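You operate a simulated robot arm through the tools that you are given. There is no shell and no other tool. Be economical: measure what you need, move in short steps, check, and stop when the job is done.

You are at the controls of a simulated two-armed robot. One attempt, no reset.

JOB
Fetch the 6.5 m green-cap tube from the fitting bench top and stand it on the glass plate there. Then fetch the green-banded stone and set it on the top of the cream machine. Then take the orange-banded ring and put it on the free part of the drying bench. Then put the grey lump on the cells shelf. Then take the blue-rim dial and put it on the shelf under the extruder. Then put the stone from the black mat on the shelf under the extruder. Then press the green zero button two times. Then turn the channel knob to 2. Then press the monitor ch button three times. Do these in the order given. Set down upright: green-cap tube.

Only the result counts: the job must be done as asked and must still hold three seconds after the hand-in. Knocking over, shifting, dropping, spilling or breaking anything else fails it. A push-on lid holds only when it is set on centred and level and pressed home; a screw cap is set on level and turned clockwise until tight.

ROBOT AND FRAMES
Two 7-joint arms with two-finger parallel grippers on one trunk, on a base that drives. Base frame: it is fixed to the floor where the robot stands at the start and does not move with it; the origin is under the middle of the robot, x ahead of it, y to its left, z up. Readings come in cm, degrees, newtons and seconds.
The left shoulder is at the start at [6, 18.9, 120.3], the right one opposite. With the tool pointing down near the work surface each hand reaches from about 10 to 36 cm from the robot's upright axis, wherever it stands, measured 20 degrees to its own side. Places, roughly: blue-rim dial [50, 100, 100]; cells shelf [360, 170, 50]; channel knob [150, 360, 100]; free part of the drying bench (27x25 cm) [-8, -188, 80]; glass plate [100, -25, 75]; green zero button [160, 370, 100]; green-banded stone (6x6x2 cm) [-120, 20, 90]; green-cap tube [75, -25, 100]; grey lump (4x4x3 cm) [30, 140, 50]; monitor ch button [120, 390, 110]; orange-banded ring (6x6x2 cm) [-120, 110, 90]; shelf under the extruder (22x76 cm) [86, 168, 46]; stone (6x6x2 cm) [420, 370, 90]; top of the cream machine [240, 350, 90]. Payload 3.43 kg a hand.
Tool frame (each hand has its own): the origin (TCP) lies between the finger pads and is the grasp point; the fingertips stand 3 cm ahead of it; z points along the fingers, y is the line along which they close. The gripper opens to 9.4 cm. The fingers are 2.8 cm wide and 1 cm thick; the gripper's body (5 by 9.6 cm) begins 5.5 cm behind the TCP.
Orientation is that of the tool frame in the base frame, as a unit quaternion [w, x, y, z]. With the fingers straight down and closing along the base's y, the tool's x points along the base's -x, its y along +y and its z along -z.

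CONTROLS
- The arms move only by the tool step_arm. It takes "left_plan", "right_plan" or both (then of equal length, played together; a hand with none holds still); each is a list of rows, each a list of 7 numbers: the shift along the tool's x, y, z in cm, then the turn, a rotation vector about the tool's x, y, z in degrees, then the gripper command, from -1 (shut) to 1 (fully open), values between in proportion. In form: [[x, y, z, rx, ry, rz, gripper], ...]. A call has 1 to 10 rows; each row shifts and turns the commanded pose from where the row before left it, along the tool's axes as they then stand. A row lasts 0.2 s, in which the tool goes at most 5 cm and 8.6 degrees; a call with a longer step from one row to the next is refused whole, and so is a gripper value outside its range. A pose out of reach is approached as far as the arm can. The call stops where the force on the tool passes 40 N (or 10 N more than at its start, if that is more) or the arm is blocked; 0.2 s more then pass. The fingers move at their own pace (about 15.3 cm/s each) and stop on an object; they squeeze with about 28 N. The grip force told is the motor's: it shows also when the fingers shut on nothing. Time passes only in rows, and 0.2 s behind the last, so rows that do not move let the fingers close. The reply holds the time, the measured pose of the TCP, the force on the tool along the base axes, the opening and the grip force, in the units named above and with some noise, with the torque about the TCP (base axes, N m) and any sound that the robot's microphone picked up.
- Cameras (640 x 400 px; columns grow to the right, rows downward): "scene" is now at [0.83, 2.37, 174.41]; the picture's right is [0.32, -0.95, 0.00], its down [-0.79, -0.27, -0.55] and it looks along [0.52, 0.18, -0.84] (base axes); focal length 274 px, centre (320, 200). "left" rides on the left gripper at [7.6, -1.4, -10.2] in its tool frame; the picture's right is [0.18, 0.98, 0.00], its down [-0.75, 0.14, -0.64] and it looks along [-0.63, 0.12, 0.77] (tool axes); focal length 243 px, centre (320, 200). "right" rides on the right gripper at [7.6, 1.4, -10.2] in its tool frame; the picture's right is [-0.18, 0.98, 0.00], its down [-0.75, -0.14, -0.64] and it looks along [-0.63, -0.12, 0.77] (tool axes); focal length 243 px, centre (320, 200).
- grab_frame(camera): a new picture of that camera. No time passes.
- raise_lower(by): slides the trunk up (or, below 0, down) by that many cm; the arms and the scene camera ride with it, the base frame stays. It gives what a move gives, with no picture.
- steer(legs): drives the robot by 1 to 6 legs, each [ahead, left, turn to the left] in cm, cm and degrees, along the robot's own axes; the way and the turn of a leg run together, so that a leg with both is an arc; at most 150 cm and 180 degrees a leg. The arms and the cameras ride along, it lands a little off, and it stops where it bumps. It gives what a move gives.
- aim_head(pan, tilt): turns the head with the scene camera to pan (to the left, within 86 degrees either way) and tilt (down, from -29 to 69), counted from straight ahead of the robot. It gives what a move gives.
- point_at(camera, pixels): for up to 12 pixels [column, row] of the newest picture of that camera ("zoom" is the newest enlarged one), the place [x, y, z] in the base frame of the surface seen there, good to about 0.3 cm. No time passes.
- enlarge(camera, box): a new picture of the part [left, top, right, bottom] of that camera's present view, enlarged. No time passes.
- finish_job(): hands the job in; it is judged then, once.

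Keep the steps short. Do not move on a guess: measure, check each grasp and each placing, and mend mistakes. In all there are 145 turns and 178 pictures (those below and enlarged ones count). Leave the grippers open and the arms clear of the work at the hand-in unless told otherwise, and finish with a single line.

The tools are called after "Call:" as name(argument=value, ...) on one line, values as JSON. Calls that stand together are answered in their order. step_arm: Moves the arms, as the interface text tells. Its arguments: {"type":"object","properties":{"left_plan":{"type":"array"},"right_plan":{"type":"array"}},"required":[]} The other tools are called the same way: raise_lower (by) slides the trunk up or down; steer (legs) drives the base; aim_head (pan, tilt) turns the head that bears the scene camera; grab_frame (camera) takes a picture; point_at (camera, pixels) gives the place of the surface under pixels of a picture; enlarge (camera, box) takes an enlarged picture of a part of a camera's view; finish_job () hands the job in.

At the start:

```text
time_s: 0.0
left_tcp_pos: [42.38, 17.05, 118.69]
left_orientation: [0.0, 0.0, 1.0, 0.0]
left_ft_force: [0.4, -0.1, -0.4]
left_wrist_torque: [0.0, -0.01, -0.02]
left_opening: 9.39
left_finger_force: 0.2
right_tcp_pos: [32.64, -12.54, 119.79]
right_orientation: [-0.001, 0.0, 1.0, 0.001]
right_ft_force: [-0.3, 0.2, 0.1]
right_wrist_torque: [-0.01, 0.01, 0.03]
right_opening: 9.36
right_finger_force: 0.2
trunk travel left (down, up): [-87.5, 11.5]
robot x, y, heading: [-0.07, 0.03, 0.1]
head pan, tilt: [18.8, 56.9]
```

scene: 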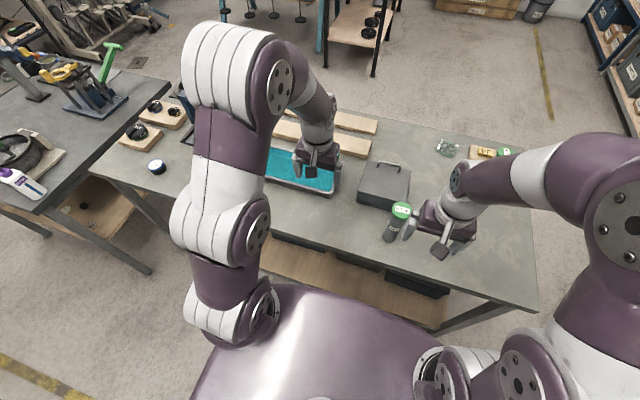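
right: 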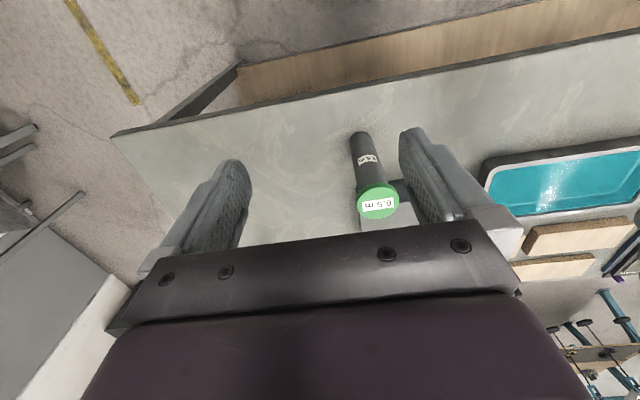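
left: 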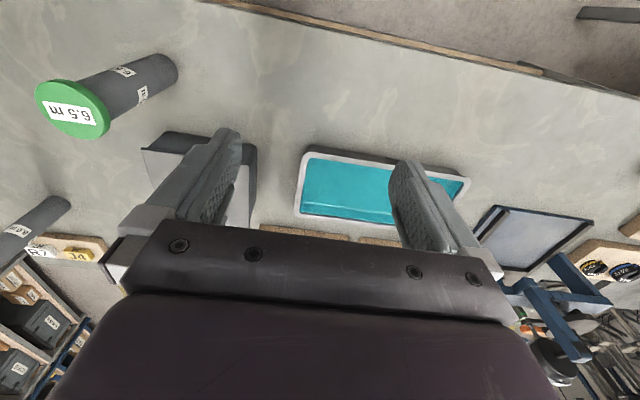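

I see the green-cap tube at scene (400,212) and another green item near (505,153). I'll measure them and zoom in on the bench.

Call:
enlarge(camera="scene", box=[340, 120, 540, 280])

Call:
point_at(camera="scene", pixels=[[401, 209], [391, 235], [446, 148], [505, 153], [486, 152], [385, 185], [360, 330], [535, 300], [120, 170]])

Call:
point_at(camera="right", pixels=[[377, 203], [360, 135], [368, 160], [300, 150]])

```text
2.50 times, centred on (440, 200) of scene
```

zoom: 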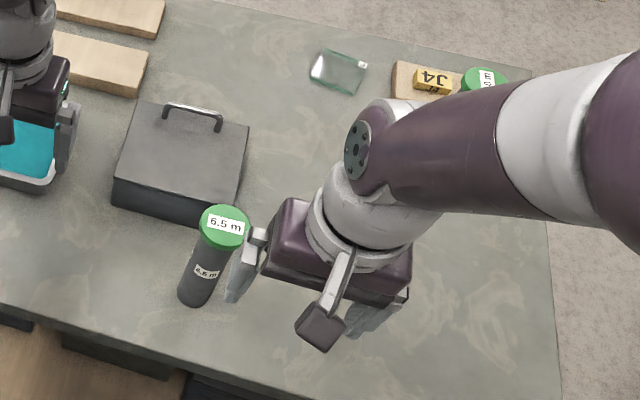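

```text
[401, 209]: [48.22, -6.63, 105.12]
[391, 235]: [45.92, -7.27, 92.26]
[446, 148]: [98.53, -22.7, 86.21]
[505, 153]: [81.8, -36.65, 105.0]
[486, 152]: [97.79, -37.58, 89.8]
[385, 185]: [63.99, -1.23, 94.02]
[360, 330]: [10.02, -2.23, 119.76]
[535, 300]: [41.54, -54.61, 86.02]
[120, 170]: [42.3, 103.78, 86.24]
```

```text
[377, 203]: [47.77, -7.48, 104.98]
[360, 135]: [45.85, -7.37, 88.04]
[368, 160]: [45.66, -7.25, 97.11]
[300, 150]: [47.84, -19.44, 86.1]
```

Tube one is at about (48,-7) with cap top z=105. I'll check both tubes' labels up close before choosing.

Call:
enlarge(camera="scene", box=[480, 135, 530, 166])

Call:
enlarge(camera="scene", box=[370, 195, 434, 250])

Call:
enlarge(camera="left", box=[0, 180, 130, 270])

```text
12.80 times, centred on (505, 150) of scene
```

zoom: 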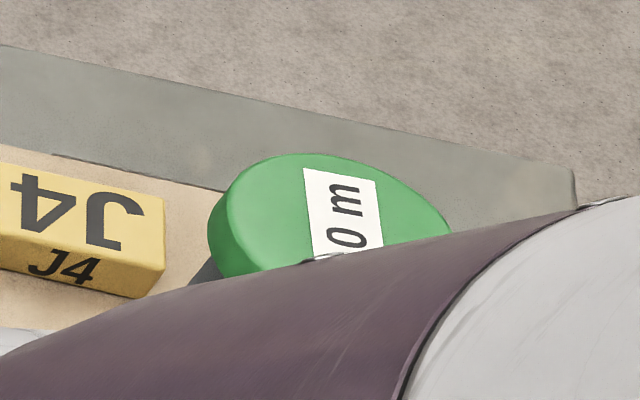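

```text
7.27 times, centred on (402, 222) of scene
```

zoom: 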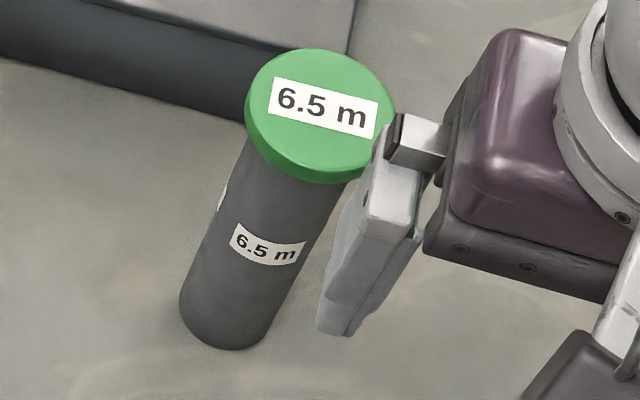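

```text
4.44 times, centred on (65, 225) of left
```

zoom: 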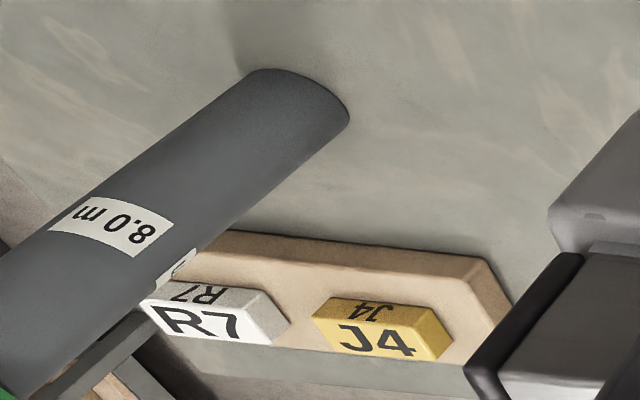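

The near tube (about 47.7,-7.3) is the 6.5 m one; the far one is 8.0 m. Next I measure the bench edges, the plate and the box. I'll also pan the head to map the surroundings.

Call:
point_at(camera="scene", pixels=[[300, 233], [500, 290], [536, 306], [600, 170], [430, 132], [380, 115], [425, 143], [455, 140], [462, 156], [435, 155], [370, 207], [408, 180]])

Call:
aim_head(pan=0, tilt=25)

Call:
grab_frame(camera="scene")

Call:
aim_head(pan=70, tilt=25)

Call:
grab_frame(camera="scene")

Call:
aim_head(pan=-70, tilt=30)

Call:
grab_frame(camera="scene")

```text
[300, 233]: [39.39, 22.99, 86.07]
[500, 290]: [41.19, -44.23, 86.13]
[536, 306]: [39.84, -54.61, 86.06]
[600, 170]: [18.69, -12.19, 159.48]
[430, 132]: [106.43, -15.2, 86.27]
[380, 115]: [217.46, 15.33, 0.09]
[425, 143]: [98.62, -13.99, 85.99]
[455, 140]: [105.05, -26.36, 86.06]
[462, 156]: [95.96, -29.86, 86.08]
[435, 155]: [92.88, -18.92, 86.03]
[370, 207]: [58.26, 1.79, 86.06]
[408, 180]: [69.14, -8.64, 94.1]
```

```text
time_s: 1.0
left_tcp_pos: [42.23, 17.02, 118.92]
left_orientation: [-0.001, 0.0, 1.0, -0.001]
left_ft_force: [0.2, 0.9, 0.2]
left_wrist_torque: [-0.03, 0.01, 0.03]
left_opening: 9.41
left_finger_force: 0.1
right_tcp_pos: [32.7, -12.61, 119.85]
right_orientation: [0.0, 0.0, 1.0, 0.0]
right_ft_force: [0.0, -0.4, -0.9]
right_wrist_torque: [0.01, 0.01, 0.0]
right_opening: 9.41
right_finger_force: 0.1
trunk travel left (down, up): [-87.5, 11.5]
robot x, y, heading: [-0.51, -0.01, 0.0]
head pan, tilt: [0.0, 25.0]
```

```text
170 pictures are left
```

scene: 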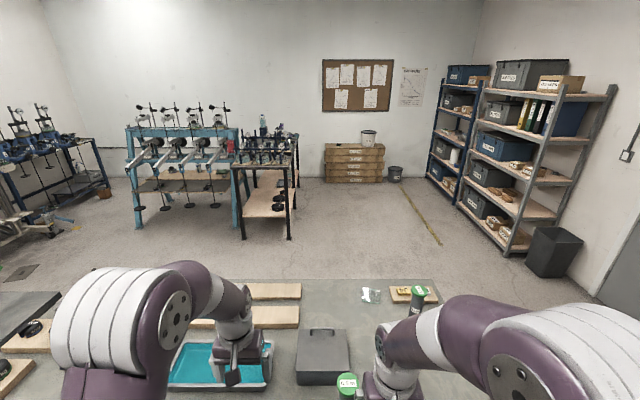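

```text
time_s: 2.4
left_tcp_pos: [42.33, 16.95, 118.85]
left_orientation: [0.0, 0.0, 1.0, 0.0]
left_ft_force: [0.3, -0.3, -0.4]
left_wrist_torque: [-0.02, 0.01, -0.02]
left_opening: 9.39
left_finger_force: 0.1
right_tcp_pos: [32.5, -12.45, 119.89]
right_orientation: [-0.001, 0.0, 1.0, 0.0]
right_ft_force: [-0.1, -1.1, -0.9]
right_wrist_torque: [0.02, 0.04, -0.01]
right_opening: 9.41
right_finger_force: 0.2
trunk travel left (down, up): [-87.5, 11.5]
robot x, y, heading: [-0.01, 0.19, 0.1]
head pan, tilt: [70.0, 25.0]
```

```text
169 pictures are left
```

scene: 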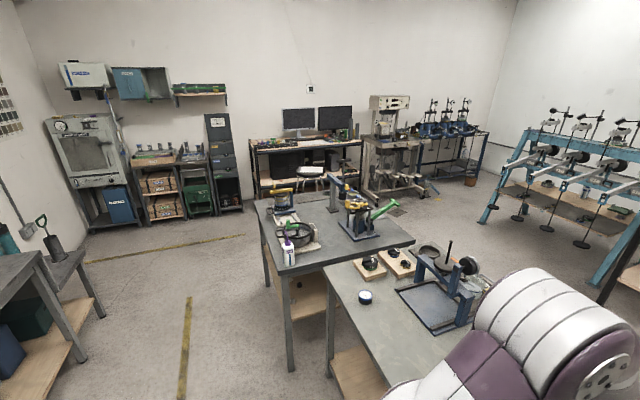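

```text
time_s: 4.6
left_tcp_pos: [42.2, 16.96, 118.71]
left_orientation: [0.0, -0.001, 1.0, 0.0]
left_ft_force: [-0.7, -0.2, -0.4]
left_wrist_torque: [0.0, 0.04, -0.02]
left_opening: 9.38
left_finger_force: 0.1
right_tcp_pos: [32.61, -12.66, 119.84]
right_orientation: [0.001, 0.0, 1.0, -0.001]
right_ft_force: [-0.5, -0.3, -0.5]
right_wrist_torque: [0.0, -0.01, 0.0]
right_opening: 9.39
right_finger_force: 0.1
trunk travel left (down, up): [-87.5, 11.5]
robot x, y, heading: [-0.06, -0.32, 0.2]
head pan, tilt: [-70.0, 30.0]
```

```text
168 pictures are left
```

scene: 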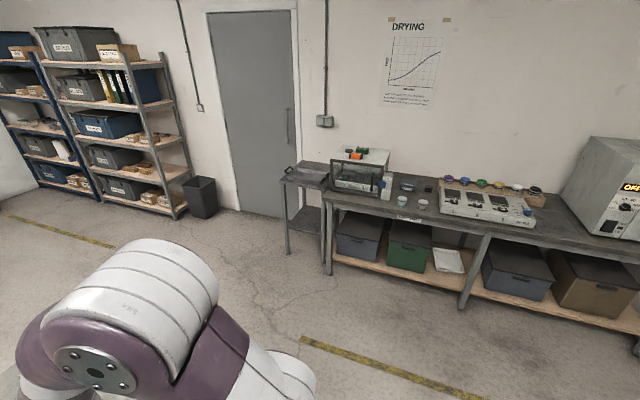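

The bench spans x of roughly 39–108 and y from -55 up. The plate centre is near (98.7,-22). I'll tilt the right hand 45° forward and bring it to a pre-grasp in front of the tube body.

Call:
step_arm(right_plan=[[0, 0, 0, 0, -7.5, 0, 1], [0, 0, 0, 0, -7.5, 0, 1], [0, 0, 0, 0, -7.5, 0, 1], [0, 0, 0, 0, -7.5, 0, 1], [0, 0, 0, 0, -7.5, 0, 1], [0, 0, 0, 0, -7.5, 0, 1], [1.84, 1.32, 4.1, 0, 0, 0, 1], [1.84, 1.32, 4.1, 0, 0, 0, 1], [1.84, 1.32, 4.1, 0, 0, 0, 1], [1.84, 1.32, 4.1, 0, 0, 0, 1]])

Call:
grab_frame(camera="right")

```text
time_s: 6.8
left_tcp_pos: [42.35, 17.07, 118.69]
left_orientation: [0.0, -0.001, 1.0, 0.0]
left_ft_force: [1.1, 0.2, 0.0]
left_wrist_torque: [0.03, 0.06, 0.0]
left_opening: 9.4
left_finger_force: 0.1
right_tcp_pos: [36.75, -9.19, 102.01]
right_orientation: [0.316, 0.004, 0.949, -0.022]
right_ft_force: [-0.1, 0.5, 0.4]
right_wrist_torque: [-0.03, 0.03, -0.02]
right_opening: 9.39
right_finger_force: 0.0
right hand out of reach, approached as far as the arm can: row 4, 5
trunk travel left (down, up): [-87.5, 11.5]
robot x, y, heading: [-0.11, -0.1, 0.3]
head pan, tilt: [-70.0, 30.0]
```

```text
167 pictures are left
```

right: 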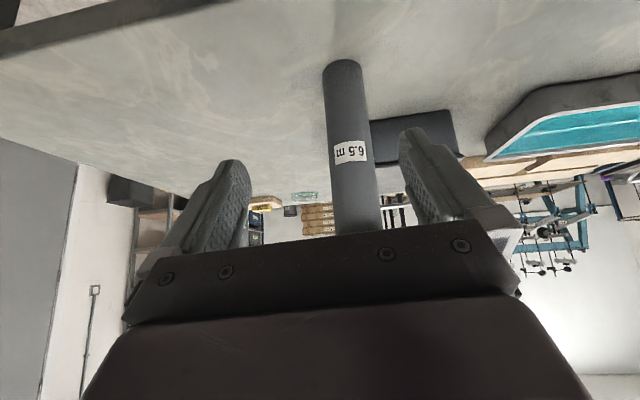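

The tilt came out at about 37°, which is enough. I'll check the tube's position in this view with a few pixels.

Call:
point_at(camera="right", pixels=[[343, 75], [346, 110], [350, 152], [328, 110], [364, 110], [354, 200]])

```text
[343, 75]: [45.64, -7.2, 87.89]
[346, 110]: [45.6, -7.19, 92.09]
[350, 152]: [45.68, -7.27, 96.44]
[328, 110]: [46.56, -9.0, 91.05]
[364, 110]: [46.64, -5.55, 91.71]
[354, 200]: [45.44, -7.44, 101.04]
```

Tube centre is about (47.9,-7.25). I'll move in along the tool axis so the pads straddle it at z≈93, still open.

Call:
step_arm(right_plan=[[-2.2, 1.94, 2.5, 0, 0, 0, 1], [0, 0, 3.5, 0, 0, 0, 1], [0, 0, 3.5, 0, 0, 0, 1], [0, 0, 3.2, 0, 0, 0, 1]])

Call:
grab_frame(camera="right")

```text
time_s: 7.8
left_tcp_pos: [42.41, 17.09, 118.66]
left_orientation: [0.001, 0.0, 1.0, -0.001]
left_ft_force: [0.9, -0.3, -0.2]
left_wrist_torque: [-0.04, 0.03, 0.02]
left_opening: 9.42
left_finger_force: 0.0
right_tcp_pos: [46.0, -7.57, 93.25]
right_orientation: [0.315, 0.004, 0.949, -0.022]
right_ft_force: [0.0, -0.5, 1.5]
right_wrist_torque: [0.01, -0.02, -0.01]
right_opening: 9.4
right_finger_force: 0.0
trunk travel left (down, up): [-87.5, 11.5]
robot x, y, heading: [-0.39, -0.13, -0.1]
head pan, tilt: [-70.0, 30.0]
```

```text
166 pictures are left
```

right: 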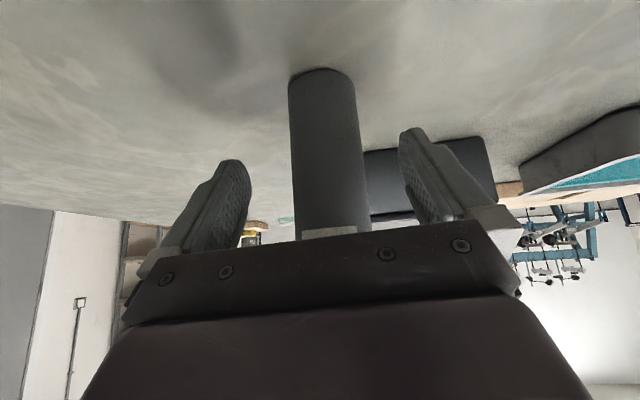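

The tube is well between the fingers. I'll close the grip, then lift 8 cm (tool x≈-0.6, z≈-0.8 for straight up).

Call:
step_arm(right_plan=[[0, 0, 0, 0, 0, 0, -1], [0, 0, 0, 0, 0, 0, -1], [0, 0, 0, 0, 0, 0, -1], [-1.2, 0, -1.6, 0, 0, 0, -1], [-2.4, 0, -3.2, 0, 0, 0, -1], [-2.4, 0, -3.2, 0, 0, 0, -1], [-2.4, 0, -3.2, 0, 0, 0, -1]])

Call:
grab_frame(camera="right")

Call:
aim_head(pan=-20, tilt=50)

Call:
grab_frame(camera="scene")

```text
time_s: 9.4
left_tcp_pos: [42.06, 17.03, 118.74]
left_orientation: [0.0, 0.0, 1.0, 0.0]
left_ft_force: [-1.2, 0.9, 0.3]
left_wrist_torque: [0.02, -0.03, -0.01]
left_opening: 9.4
left_finger_force: 0.0
right_tcp_pos: [45.98, -6.95, 107.22]
right_orientation: [0.315, 0.004, 0.949, -0.023]
right_ft_force: [0.1, -0.5, -3.7]
right_wrist_torque: [0.0, 0.06, 0.04]
right_opening: 4.4
right_finger_force: 27.5
trunk travel left (down, up): [-87.5, 11.5]
robot x, y, heading: [-0.27, 0.45, -0.1]
head pan, tilt: [-70.0, 30.0]
```

```text
165 pictures are left
```

right: 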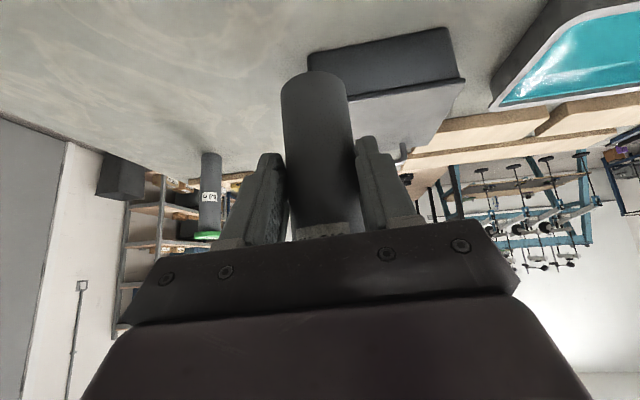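

```text
time_s: 10.6
left_tcp_pos: [42.27, 17.03, 118.84]
left_orientation: [0.0, 0.0, 1.0, 0.0]
left_ft_force: [0.8, -0.1, 0.2]
left_wrist_torque: [0.06, 0.01, -0.02]
left_opening: 9.41
left_finger_force: 0.1
right_tcp_pos: [45.87, -6.9, 107.21]
right_orientation: [0.315, 0.004, 0.949, -0.022]
right_ft_force: [-0.1, 0.1, -3.7]
right_wrist_torque: [0.04, 0.08, -0.02]
right_opening: 4.36
right_finger_force: 27.9
trunk travel left (down, up): [-87.5, 11.5]
robot x, y, heading: [0.02, 0.02, 0.3]
head pan, tilt: [-20.0, 50.0]
```

```text
164 pictures are left
```

scene: 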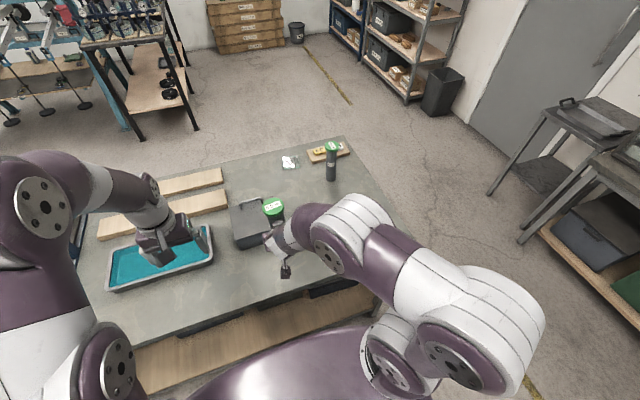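

The tube is held (opening 4.4, load 3.7 N). I'll go round to the far side of the bench. First I measure floor clearances and the plate.

Call:
point_at(camera="scene", pixels=[[488, 192], [519, 243], [437, 115], [345, 138], [290, 162], [283, 157], [298, 158], [285, 167], [298, 167], [197, 128], [378, 300], [135, 143]])

Call:
enlarge(camera="scene", box=[265, 135, 361, 195])

```text
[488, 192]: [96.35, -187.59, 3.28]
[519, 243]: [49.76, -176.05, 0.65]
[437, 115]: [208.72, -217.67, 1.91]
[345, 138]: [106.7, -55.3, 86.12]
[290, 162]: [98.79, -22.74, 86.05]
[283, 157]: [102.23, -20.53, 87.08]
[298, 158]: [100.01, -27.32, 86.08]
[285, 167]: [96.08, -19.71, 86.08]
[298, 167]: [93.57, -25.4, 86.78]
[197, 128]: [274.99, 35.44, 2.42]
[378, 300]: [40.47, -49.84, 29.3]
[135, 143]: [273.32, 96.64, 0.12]
```

```text
6.67 times, centred on (313, 165) of scene
```

zoom: 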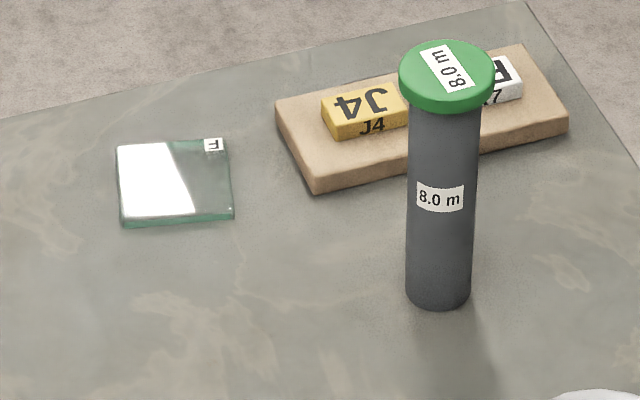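

The plate is about 9×9 cm, centred near (98.3,-22.7), with its top at z≈87. I'll drive right past the bench end, ahead to the far side, and turn to face back.

Call:
steer(legs=[[0, -105, 0], [150, 0, 0], [15, 0, 0], [0, 0, 180], [0, -75, 0]])

Call:
aim_head(pan=-10, tilt=50)

Call:
grab_frame(camera="scene")

```text
time_s: 34.9
left_tcp_pos: [123.34, -46.24, 118.77]
left_orientation: [0.0, 1.0, -0.009, -0.001]
left_ft_force: [0.2, 0.8, 0.0]
left_wrist_torque: [-0.01, 0.04, 0.01]
left_opening: 9.38
left_finger_force: 0.1
right_tcp_pos: [120.16, -22.23, 107.17]
right_orientation: [-0.025, 0.948, -0.013, -0.316]
right_ft_force: [0.8, 0.3, -4.1]
right_wrist_torque: [-0.01, -0.06, -0.03]
right_opening: 4.23
right_finger_force: 28.1
trunk travel left (down, up): [-87.5, 11.5]
robot x, y, heading: [165.99, -30.23, 178.8]
head pan, tilt: [-20.0, 50.0]
```

```text
time_s: 35.6
left_tcp_pos: [123.26, -46.21, 118.8]
left_orientation: [-0.001, 1.0, -0.009, -0.001]
left_ft_force: [0.6, -0.4, 0.2]
left_wrist_torque: [0.0, -0.04, -0.02]
left_opening: 9.38
left_finger_force: 0.0
right_tcp_pos: [120.13, -22.09, 107.15]
right_orientation: [-0.025, 0.948, -0.013, -0.316]
right_ft_force: [-0.3, 1.1, -4.1]
right_wrist_torque: [0.03, -0.06, -0.01]
right_opening: 4.22
right_finger_force: 28.0
trunk travel left (down, up): [-87.5, 11.5]
robot x, y, heading: [165.95, -29.82, 178.7]
head pan, tilt: [-10.0, 50.0]
```

```text
162 pictures are left
```

scene: 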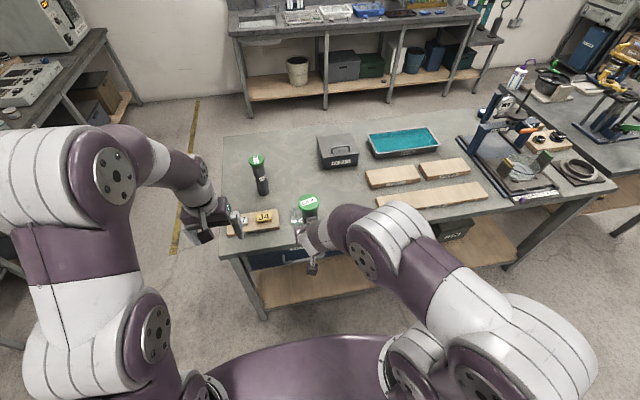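

The robot is on the far side. I'll drive 18 cm ahead so the tube sits over the plate, then look with the hand camera.

Call:
steer(legs=[[17.5, 0, 0]])

Call:
grab_frame(camera="right")

Call:
enlarge(camera="scene", box=[220, 140, 380, 240])

```text
time_s: 37.1
left_tcp_pos: [106.18, -45.81, 118.9]
left_orientation: [0.001, 1.0, -0.011, 0.0]
left_ft_force: [-0.7, -0.9, -0.2]
left_wrist_torque: [-0.02, 0.01, 0.0]
left_opening: 9.4
left_finger_force: 0.0
right_tcp_pos: [103.03, -21.69, 107.4]
right_orientation: [-0.025, 0.948, -0.014, -0.316]
right_ft_force: [0.7, 0.4, -4.4]
right_wrist_torque: [0.03, -0.06, -0.03]
right_opening: 4.25
right_finger_force: 28.0
trunk travel left (down, up): [-87.5, 11.5]
robot x, y, heading: [148.05, -29.45, 178.7]
head pan, tilt: [-10.0, 50.0]
```

```text
161 pictures are left
```

right: 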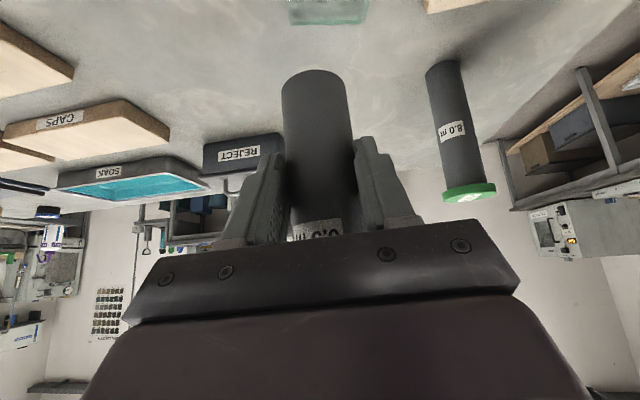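

```text
4.00 times, centred on (300, 190) of scene
```

zoom: 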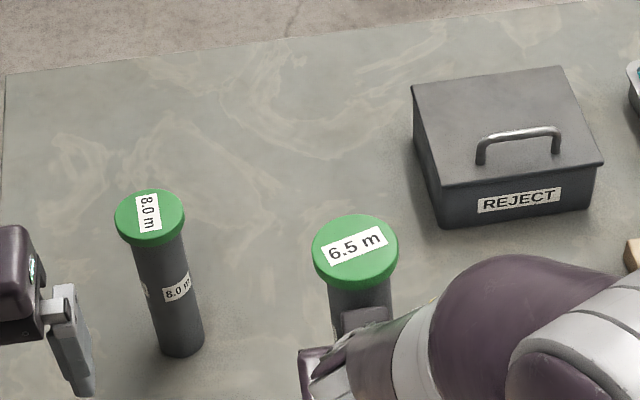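

The plate shows at the top of the right view, columns 287–368, with its far edge at row ~23. I'll measure it together with the tube bottom.

Call:
point_at(camera="right", pixels=[[291, 22], [362, 20], [364, 3], [290, 3], [325, 10], [313, 74], [318, 110], [285, 90], [347, 90]])

Call:
enlarge(camera="right", box=[260, 0, 400, 88])

```text
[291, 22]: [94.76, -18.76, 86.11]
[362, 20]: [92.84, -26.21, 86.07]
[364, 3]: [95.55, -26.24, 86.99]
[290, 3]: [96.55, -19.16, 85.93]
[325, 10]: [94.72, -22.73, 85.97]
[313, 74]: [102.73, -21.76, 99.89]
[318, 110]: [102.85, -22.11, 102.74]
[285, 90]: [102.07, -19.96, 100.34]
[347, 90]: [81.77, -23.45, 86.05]
```

```text
4.55 times, centred on (330, 44) of right
```

zoom: 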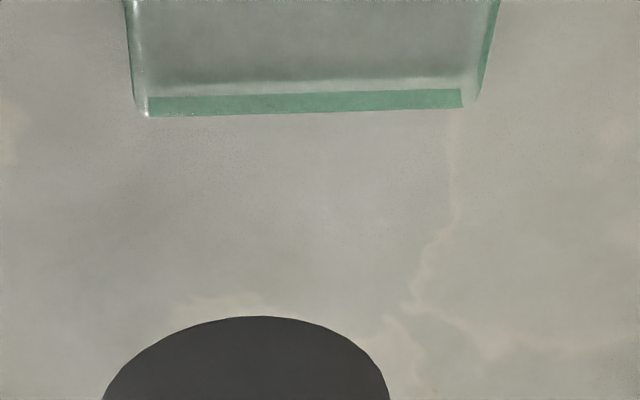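

The plate spans about x 93.5–102 and y -19 to -27, so its centre is about (97.8,-23). The tube centre is now (100.5,-21.9), bottom ~100. I'll shift over and lower to about 1.5 cm above the plate, then check.

Call:
step_arm(right_plan=[[1.1, 0.41, 2.6, 0, 0, 0, -1], [1.1, 0.41, 2.6, 0, 0, 0, -1], [1.1, 0.41, 2.6, 0, 0, 0, -1], [1.1, 0.41, 2.6, 0, 0, 0, -1]])

Call:
grab_frame(camera="right")

Call:
enlarge(camera="scene", box=[240, 160, 368, 240])

Call:
enlarge(camera="right", box=[250, 40, 410, 140])

```text
time_s: 38.1
left_tcp_pos: [105.76, -45.77, 118.85]
left_orientation: [0.0, 1.0, -0.011, 0.0]
left_ft_force: [0.6, -0.8, 0.3]
left_wrist_torque: [-0.02, 0.0, -0.04]
left_opening: 9.38
left_finger_force: 0.0
right_tcp_pos: [99.87, -22.92, 96.14]
right_orientation: [-0.025, 0.949, -0.014, -0.315]
right_ft_force: [-0.9, -1.0, -3.8]
right_wrist_torque: [0.01, -0.1, 0.01]
right_opening: 4.27
right_finger_force: 28.2
trunk travel left (down, up): [-87.5, 11.5]
robot x, y, heading: [148.61, -29.85, 178.9]
head pan, tilt: [-10.0, 50.0]
```

```text
158 pictures are left
```

right: 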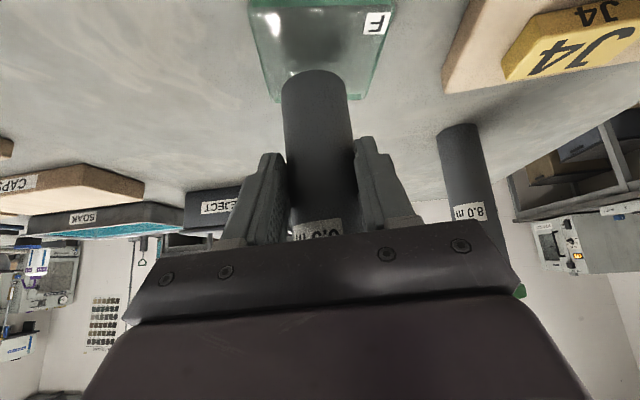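

```text
5.00 times, centred on (304, 200) of scene
```

zoom: 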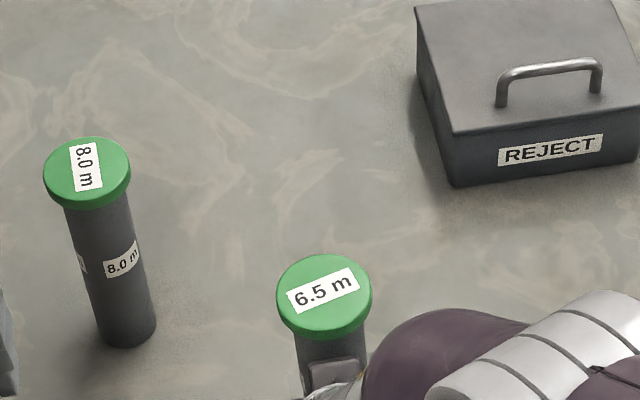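

```text
4.00 times, centred on (330, 90) of right
```

zoom: 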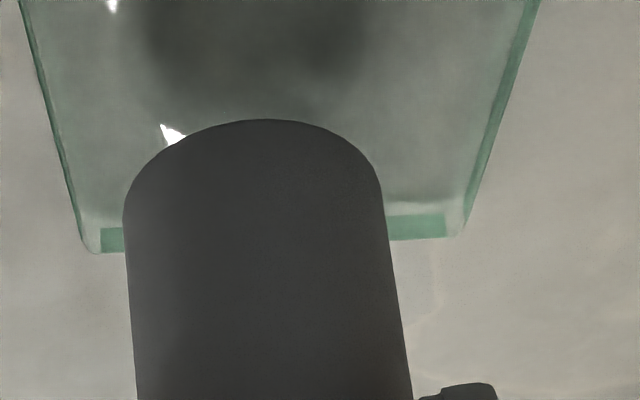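

I see the plate around the tube and will measure its corners and the tube.

Call:
point_at(camera="right", pixels=[[273, 101], [364, 98], [377, 22], [392, 8], [251, 5], [380, 60], [265, 70], [316, 72], [318, 100], [287, 100], [350, 100]])

```text
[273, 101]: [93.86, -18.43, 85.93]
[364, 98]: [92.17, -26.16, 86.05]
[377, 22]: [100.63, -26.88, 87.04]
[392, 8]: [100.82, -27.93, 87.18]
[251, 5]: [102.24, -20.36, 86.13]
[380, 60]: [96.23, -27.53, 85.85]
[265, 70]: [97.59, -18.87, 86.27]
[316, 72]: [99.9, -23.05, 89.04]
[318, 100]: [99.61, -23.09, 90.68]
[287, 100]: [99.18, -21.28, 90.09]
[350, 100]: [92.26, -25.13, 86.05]
```

The tube is centred on the plate: tube (97.5,-23.1), plate (97.7,-23.1). I'll lower it gently.

Call:
step_arm(right_plan=[[0.3, 0.02, 0.4, 0, 0, 0, -1], [0.3, 0.02, 0.4, 0, 0, 0, -1], [0.24, 0.02, 0.32, 0, 0, 0, -1]])

```text
time_s: 38.9
left_tcp_pos: [106.03, -45.67, 118.78]
left_orientation: [0.0, 1.0, -0.01, 0.0]
left_ft_force: [0.0, -0.1, -0.1]
left_wrist_torque: [0.0, 0.02, 0.01]
left_opening: 9.39
left_finger_force: 0.1
right_tcp_pos: [100.0, -22.9, 94.64]
right_orientation: [-0.026, 0.949, -0.014, -0.314]
right_ft_force: [1.0, 0.1, -2.6]
right_wrist_torque: [-0.02, -0.08, 0.0]
right_opening: 4.26
right_finger_force: 28.0
trunk travel left (down, up): [-87.5, 11.5]
robot x, y, heading: [148.5, -29.53, 178.7]
head pan, tilt: [-10.0, 50.0]
```

Call:
step_arm(right_plan=[[0.12, 0.01, 0.16, 0, 0, 0, -1], [0.12, 0.01, 0.16, 0, 0, 0, -1]])

Call:
grab_frame(camera="right")

```text
time_s: 39.5
left_tcp_pos: [106.01, -45.65, 118.99]
left_orientation: [0.0, 1.0, -0.01, -0.001]
left_ft_force: [-0.1, 0.5, 0.6]
left_wrist_torque: [0.01, 0.01, 0.02]
left_opening: 9.4
left_finger_force: 0.0
right_tcp_pos: [99.94, -22.85, 94.61]
right_orientation: [-0.025, 0.948, -0.014, -0.318]
right_ft_force: [0.0, 3.3, 16.5]
right_wrist_torque: [-0.09, 0.36, -0.08]
right_opening: 4.24
right_finger_force: 27.5
trunk travel left (down, up): [-87.5, 11.5]
robot x, y, heading: [148.73, -29.67, 178.7]
head pan, tilt: [-10.0, 50.0]
```

```text
155 pictures are left
```

right: 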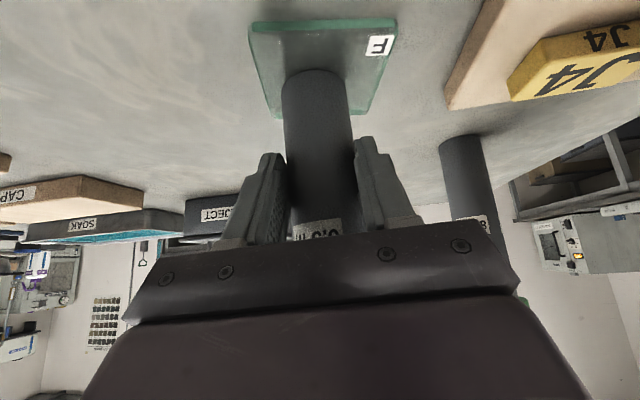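

Contact (16.5 N). I'll open, then back off along the tool axis.

Call:
step_arm(right_plan=[[-0.1, 0, -0.12, 0, 0, 0, -0.6], [0, 0, 0, 0, 0, 0, 0.3], [0, 0, 0, 0, 0, 0, 1], [0, 0, 0, 0, 0, 0, 1], [0, 0, -3, 0, 0, 0, 1], [0, 0, -4, 0, 0, 0, 1], [0, 0, -4, 0, 0, 0, 1], [0, 0, -4, 0, 0, 0, 1]])

Call:
grab_frame(camera="right")

```text
time_s: 41.3
left_tcp_pos: [106.12, -45.67, 118.81]
left_orientation: [0.001, 1.0, -0.01, -0.001]
left_ft_force: [0.5, 0.2, 1.0]
left_wrist_torque: [0.01, 0.02, 0.02]
left_opening: 9.39
left_finger_force: 0.0
right_tcp_pos: [109.0, -23.66, 106.53]
right_orientation: [-0.025, 0.948, -0.014, -0.317]
right_ft_force: [-0.2, -0.4, -0.6]
right_wrist_torque: [-0.01, -0.01, 0.03]
right_opening: 9.42
right_finger_force: 0.1
trunk travel left (down, up): [-87.5, 11.5]
robot x, y, heading: [149.03, -29.38, 179.1]
head pan, tilt: [-10.0, 50.0]
```

```text
154 pictures are left
```

right: 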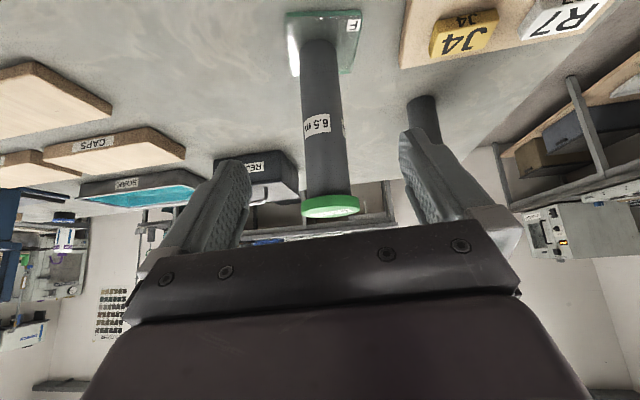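

The tube stands on the plate. Next is the green-banded stone near (-120,20). I'll drive back around the bench end and over to that bench.

Call:
steer(legs=[[-18, 0, 0], [0, 76, 0], [150, 0, 0], [55, 0, 0], [0, -110, 0]])

Call:
aim_head(pan=0, tilt=40)

Call:
grab_frame(camera="scene")

Call:
point_at(camera="scene", pixels=[[320, 330], [320, 300], [320, 250], [200, 250], [450, 250], [500, 200], [100, 200], [320, 200]])

```text
time_s: 61.6
left_tcp_pos: [-82.75, -10.74, 118.86]
left_orientation: [0.0, 1.0, -0.004, 0.001]
left_ft_force: [-0.2, -0.1, -0.5]
left_wrist_torque: [-0.02, -0.03, -0.06]
left_opening: 9.42
left_finger_force: 0.1
right_tcp_pos: [-79.95, 11.5, 106.52]
right_orientation: [-0.024, 0.949, -0.007, -0.316]
right_ft_force: [-0.3, -0.7, 0.4]
right_wrist_torque: [0.0, 0.01, 0.03]
right_opening: 9.39
right_finger_force: 0.0
trunk travel left (down, up): [-87.5, 11.5]
robot x, y, heading: [-40.21, 6.06, 179.6]
head pan, tilt: [-10.0, 50.0]
```

```text
time_s: 62.3
left_tcp_pos: [-82.77, -10.57, 118.84]
left_orientation: [0.0, 1.0, -0.004, 0.0]
left_ft_force: [0.5, -0.9, 0.3]
left_wrist_torque: [0.0, 0.0, -0.01]
left_opening: 9.42
left_finger_force: 0.1
right_tcp_pos: [-80.01, 11.37, 106.41]
right_orientation: [-0.024, 0.948, -0.009, -0.316]
right_ft_force: [-0.9, -0.9, -0.1]
right_wrist_torque: [-0.02, 0.01, -0.01]
right_opening: 9.41
right_finger_force: 0.1
trunk travel left (down, up): [-87.5, 11.5]
robot x, y, heading: [-40.2, 5.86, 179.3]
head pan, tilt: [0.0, 40.0]
```

```text
153 pictures are left
```

scene: 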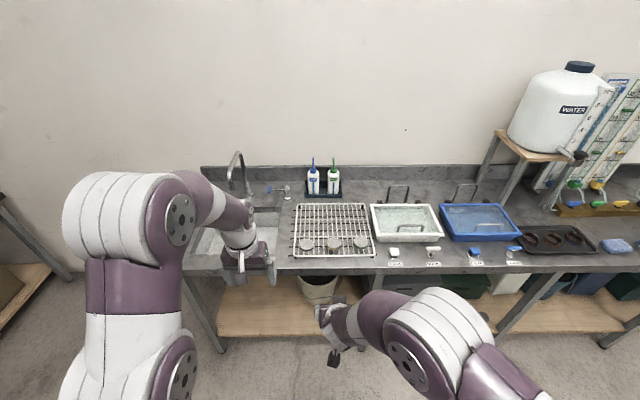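

```text
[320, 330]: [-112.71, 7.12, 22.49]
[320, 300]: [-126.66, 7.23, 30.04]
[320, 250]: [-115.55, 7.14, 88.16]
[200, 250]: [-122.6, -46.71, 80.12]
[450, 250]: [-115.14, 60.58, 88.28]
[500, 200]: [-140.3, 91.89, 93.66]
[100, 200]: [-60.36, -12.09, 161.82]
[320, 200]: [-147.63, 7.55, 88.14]
```

Three stones sit on the wire rack near (306–358, 243). I'll zoom there and on the right tray for the ring.

Call:
enlarge(camera="scene", box=[284, 190, 412, 270])

Call:
point_at(camera="zoom", pixels=[[110, 262], [240, 265], [370, 260], [110, 275], [250, 150], [100, 320]])

Call:
enlarge(camera="scene", box=[500, 200, 640, 288])

Call:
point_at(camera="zoom", pixels=[[130, 170], [200, 170], [310, 170]])

```text
5.00 times, centred on (348, 230) of scene
```

zoom: 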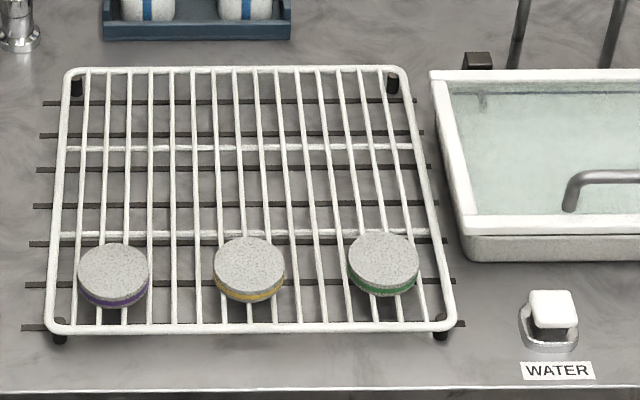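

```text
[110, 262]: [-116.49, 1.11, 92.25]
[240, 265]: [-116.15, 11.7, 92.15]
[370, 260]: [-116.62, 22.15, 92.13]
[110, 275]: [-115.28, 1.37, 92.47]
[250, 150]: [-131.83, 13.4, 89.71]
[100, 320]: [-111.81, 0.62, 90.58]
```

```text
4.55 times, centred on (570, 244) of scene
```

zoom: 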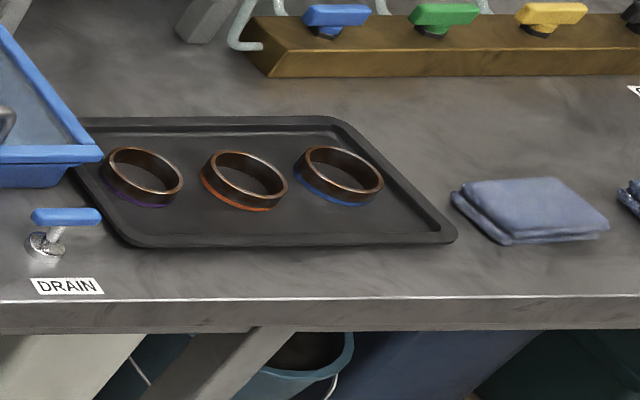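

```text
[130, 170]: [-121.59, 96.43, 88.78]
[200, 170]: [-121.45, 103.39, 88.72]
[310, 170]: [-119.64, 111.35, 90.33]
```

The green-banded stone is the right one, at about (-116.4,23.3), top z 92.2, rack z ≈90.5. The orange ring is the middle one on the tray. I'll set the right tool upright and drive closer.

Call:
step_arm(right_plan=[[0, 0, 0, 0, 7.4, 0, 1], [0, 0, 0, 0, 7.4, 0, 1], [0, 0, 0, 0, 7.4, 0, 1], [0, 0, 0, 0, 7.4, 0, 1], [0, 0, 0, 0, 7.2, 0, 1]])

Call:
steer(legs=[[32, -8, 0]])

Call:
grab_frame(camera="right")

```text
time_s: 63.5
left_tcp_pos: [-82.71, -10.45, 118.85]
left_orientation: [-0.001, 1.0, -0.005, 0.0]
left_ft_force: [-0.2, -0.3, -0.2]
left_wrist_torque: [0.03, 0.0, 0.03]
left_opening: 9.4
left_finger_force: 0.1
right_tcp_pos: [-79.81, 11.54, 106.44]
right_orientation: [-0.02, 1.0, -0.015, 0.001]
right_ft_force: [-0.3, -0.1, 0.2]
right_wrist_torque: [0.01, 0.01, 0.01]
right_opening: 9.4
right_finger_force: 0.1
trunk travel left (down, up): [-87.5, 11.5]
robot x, y, heading: [-40.49, 6.14, 179.5]
head pan, tilt: [0.0, 40.0]
```

```text
time_s: 65.7
left_tcp_pos: [-114.33, -2.27, 118.92]
left_orientation: [0.0, 1.0, -0.007, -0.001]
left_ft_force: [-0.2, 0.2, 0.0]
left_wrist_torque: [0.02, 0.02, 0.02]
left_opening: 9.39
left_finger_force: 0.1
right_tcp_pos: [-111.53, 19.76, 106.64]
right_orientation: [-0.019, 1.0, -0.017, -0.001]
right_ft_force: [-0.1, 0.2, 0.0]
right_wrist_torque: [-0.01, 0.02, -0.02]
right_opening: 9.41
right_finger_force: 0.1
trunk travel left (down, up): [-87.5, 11.5]
robot x, y, heading: [-72.14, 14.11, 179.4]
head pan, tilt: [0.0, 40.0]
```

```text
150 pictures are left
```

right: 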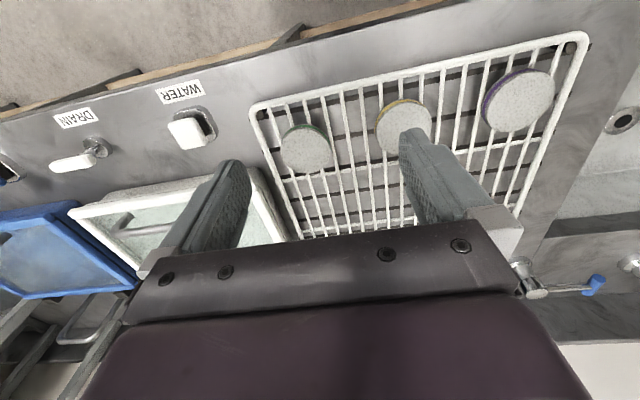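

Call:
point_at(camera="right", pixels=[[307, 152], [283, 150], [331, 150], [307, 130], [307, 172], [402, 128], [255, 170], [290, 240], [258, 110], [262, 115]])

```text
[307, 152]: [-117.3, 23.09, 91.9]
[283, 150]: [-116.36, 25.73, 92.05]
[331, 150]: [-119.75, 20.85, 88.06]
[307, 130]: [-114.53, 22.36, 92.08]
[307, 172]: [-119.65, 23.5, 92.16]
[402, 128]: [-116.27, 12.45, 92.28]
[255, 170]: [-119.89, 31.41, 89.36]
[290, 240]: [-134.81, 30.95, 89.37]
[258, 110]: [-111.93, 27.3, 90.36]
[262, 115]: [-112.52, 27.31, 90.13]
```

Stone centre (-117.0,23.1), top 92.0, rack 90.3. I'll move above it with the fingers a bit narrower, levelling the roll.

Call:
step_arm(right_plan=[[-1.83, -1.12, 3.2, -2.3, 0, -1.3, 0.7], [-1.83, -1.12, 3.2, 0, 0, 0, 0.7], [-1.83, -1.12, 3.2, 0, 0, 0, 0.7]])

Call:
grab_frame(camera="right")

```text
time_s: 66.5
left_tcp_pos: [-114.58, -2.15, 118.77]
left_orientation: [-0.001, 1.0, -0.008, 0.0]
left_ft_force: [0.7, -0.2, -0.7]
left_wrist_torque: [-0.05, 0.0, -0.01]
left_opening: 9.4
left_finger_force: 0.0
right_tcp_pos: [-117.43, 23.62, 96.81]
right_orientation: [0.001, 1.0, -0.005, -0.001]
right_ft_force: [0.5, 0.7, 0.1]
right_wrist_torque: [-0.01, -0.03, -0.01]
right_opening: 7.99
right_finger_force: 0.0
trunk travel left (down, up): [-87.5, 11.5]
robot x, y, heading: [-71.94, 14.2, 178.9]
head pan, tilt: [0.0, 40.0]
```

```text
149 pictures are left
```

right: 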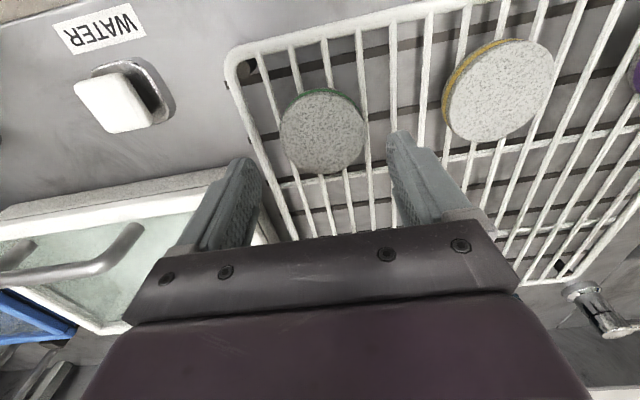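

Call:
point_at(camera="right", pixels=[[282, 130], [362, 135], [322, 92], [320, 170], [322, 132]])

Call:
step_arm(right_plan=[[0.4, 0.45, 1.5, 0, 0, 0, 0.7], [0, 0, 1.4, 0, 0, 0, 0.7]])

Call:
grab_frame(camera="right")

```text
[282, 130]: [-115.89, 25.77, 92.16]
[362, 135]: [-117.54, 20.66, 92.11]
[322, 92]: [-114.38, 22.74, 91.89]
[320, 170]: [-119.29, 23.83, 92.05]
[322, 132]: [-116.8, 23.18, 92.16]
```

```text
time_s: 67.1
left_tcp_pos: [-114.49, -2.27, 118.74]
left_orientation: [0.0, 1.0, -0.007, 0.0]
left_ft_force: [-0.2, -0.1, -0.1]
left_wrist_torque: [0.0, -0.03, -0.01]
left_opening: 9.4
left_finger_force: 0.0
right_tcp_pos: [-116.79, 22.93, 93.98]
right_orientation: [0.001, 1.0, -0.006, 0.0]
right_ft_force: [0.3, -0.1, -0.4]
right_wrist_torque: [0.01, 0.0, 0.02]
right_opening: 7.97
right_finger_force: 0.1
trunk travel left (down, up): [-87.5, 11.5]
robot x, y, heading: [-72.41, 14.07, 179.5]
head pan, tilt: [0.0, 40.0]
```

```text
148 pictures are left
```

right: 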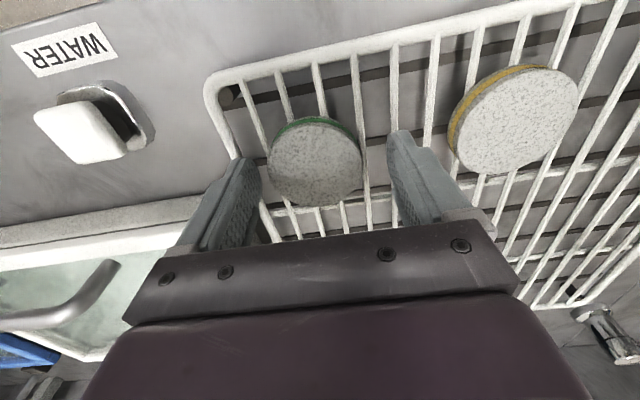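

Fingertips are at z≈91 and straddle the stone. I'll lower 0.3 more, close, and lift.

Call:
step_arm(right_plan=[[0, 0, 0.3, 0, 0, 0, 0.7], [0, 0, 0, 0, 0, 0, -1], [0, 0, 0, 0, 0, 0, -1], [0, 0, 0, 0, 0, 0, -1], [0, 0, -1, 0, 0, 0, -1], [0, 0, -4, 0, 0, 0, -1], [0, 0, -4, 0, 0, 0, -1], [0, 0, -4, 0, 0, 0, -1]])

Call:
grab_frame(camera="right")

```text
time_s: 68.9
left_tcp_pos: [-114.29, -2.19, 118.84]
left_orientation: [0.001, 1.0, -0.006, 0.001]
left_ft_force: [0.2, -0.5, -0.1]
left_wrist_torque: [0.0, -0.02, 0.0]
left_opening: 9.38
left_finger_force: 0.1
right_tcp_pos: [-116.61, 22.81, 106.92]
right_orientation: [0.001, 1.0, -0.005, 0.0]
right_ft_force: [0.6, 0.0, -0.2]
right_wrist_torque: [0.02, 0.02, 0.02]
right_opening: 0.0
right_finger_force: 28.0
trunk travel left (down, up): [-87.5, 11.5]
robot x, y, heading: [-72.06, 14.42, 179.5]
head pan, tilt: [0.0, 40.0]
```

```text
147 pictures are left
```

right: 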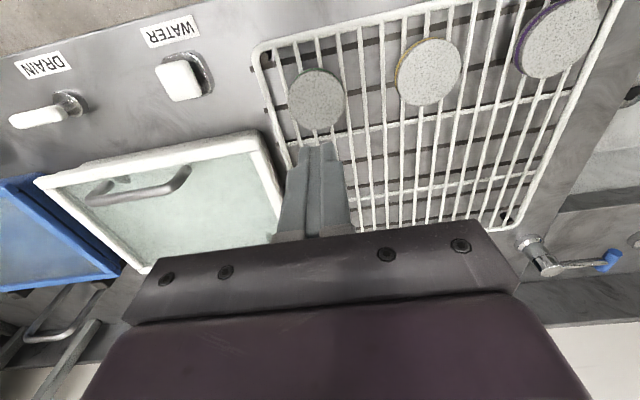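

The fingers closed on nothing and the stone is still on the rack. I'll measure where it is now and look closely at the rack.

Call:
point_at(camera="right", pixels=[[318, 98], [291, 98], [344, 100], [316, 72], [320, 127], [311, 135], [427, 70]])

Call:
enlarge(camera="right", box=[240, 40, 480, 190])

```text
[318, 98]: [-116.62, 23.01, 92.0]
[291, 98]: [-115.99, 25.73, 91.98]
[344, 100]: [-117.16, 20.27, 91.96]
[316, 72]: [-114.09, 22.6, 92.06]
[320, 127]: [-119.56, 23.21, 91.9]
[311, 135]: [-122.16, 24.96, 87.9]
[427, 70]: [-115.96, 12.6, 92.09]
```

```text
2.67 times, centred on (360, 115) of right
```

zoom: 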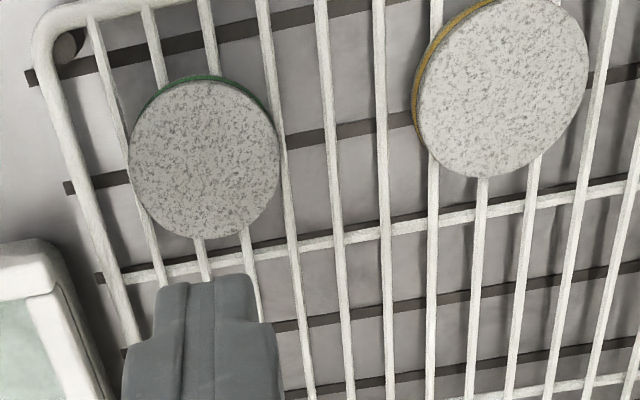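

The stone is unmoved at (-116.75,23.0,92). I'll descend again open, a bit lower, close without lifting, and read the opening.

Call:
step_arm(right_plan=[[-0.1, 0, 0, 0, 0, 0, 0.7], [0, 0, 4.5, 0, 0, 0, 0.7], [0, 0, 4.5, 0, 0, 0, 0.7], [0, 0, 4.0, 0, 0, 0, 0.7], [0, 0, 0.4, 0, 0, 0, 0.7], [0, 0, 0, 0, 0, 0, -1], [0, 0, 0, 0, 0, 0, -1], [0, 0, 0, 0, 0, 0, -1], [0, 0, 0, 0, 0, 0, -1]])

Call:
grab_frame(camera="right")

```text
time_s: 70.9
left_tcp_pos: [-114.32, -2.25, 118.86]
left_orientation: [0.0, 1.0, -0.007, -0.001]
left_ft_force: [-0.2, -0.4, 1.4]
left_wrist_torque: [0.02, -0.04, -0.02]
left_opening: 9.38
left_finger_force: 0.0
right_tcp_pos: [-116.64, 23.01, 93.6]
right_orientation: [0.0, 1.0, -0.005, -0.003]
right_ft_force: [-4.9, 7.5, 33.8]
right_wrist_torque: [1.12, -0.22, 0.12]
right_opening: 5.55
right_finger_force: 28.0
trunk travel left (down, up): [-87.5, 11.5]
robot x, y, heading: [-71.84, 14.48, 179.4]
head pan, tilt: [0.0, 40.0]
```

```text
145 pictures are left
```

right: 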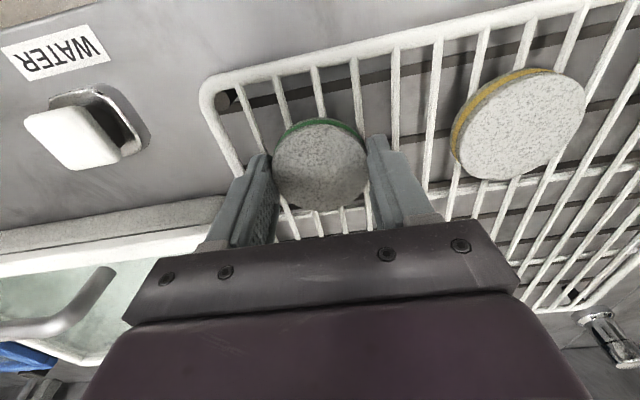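

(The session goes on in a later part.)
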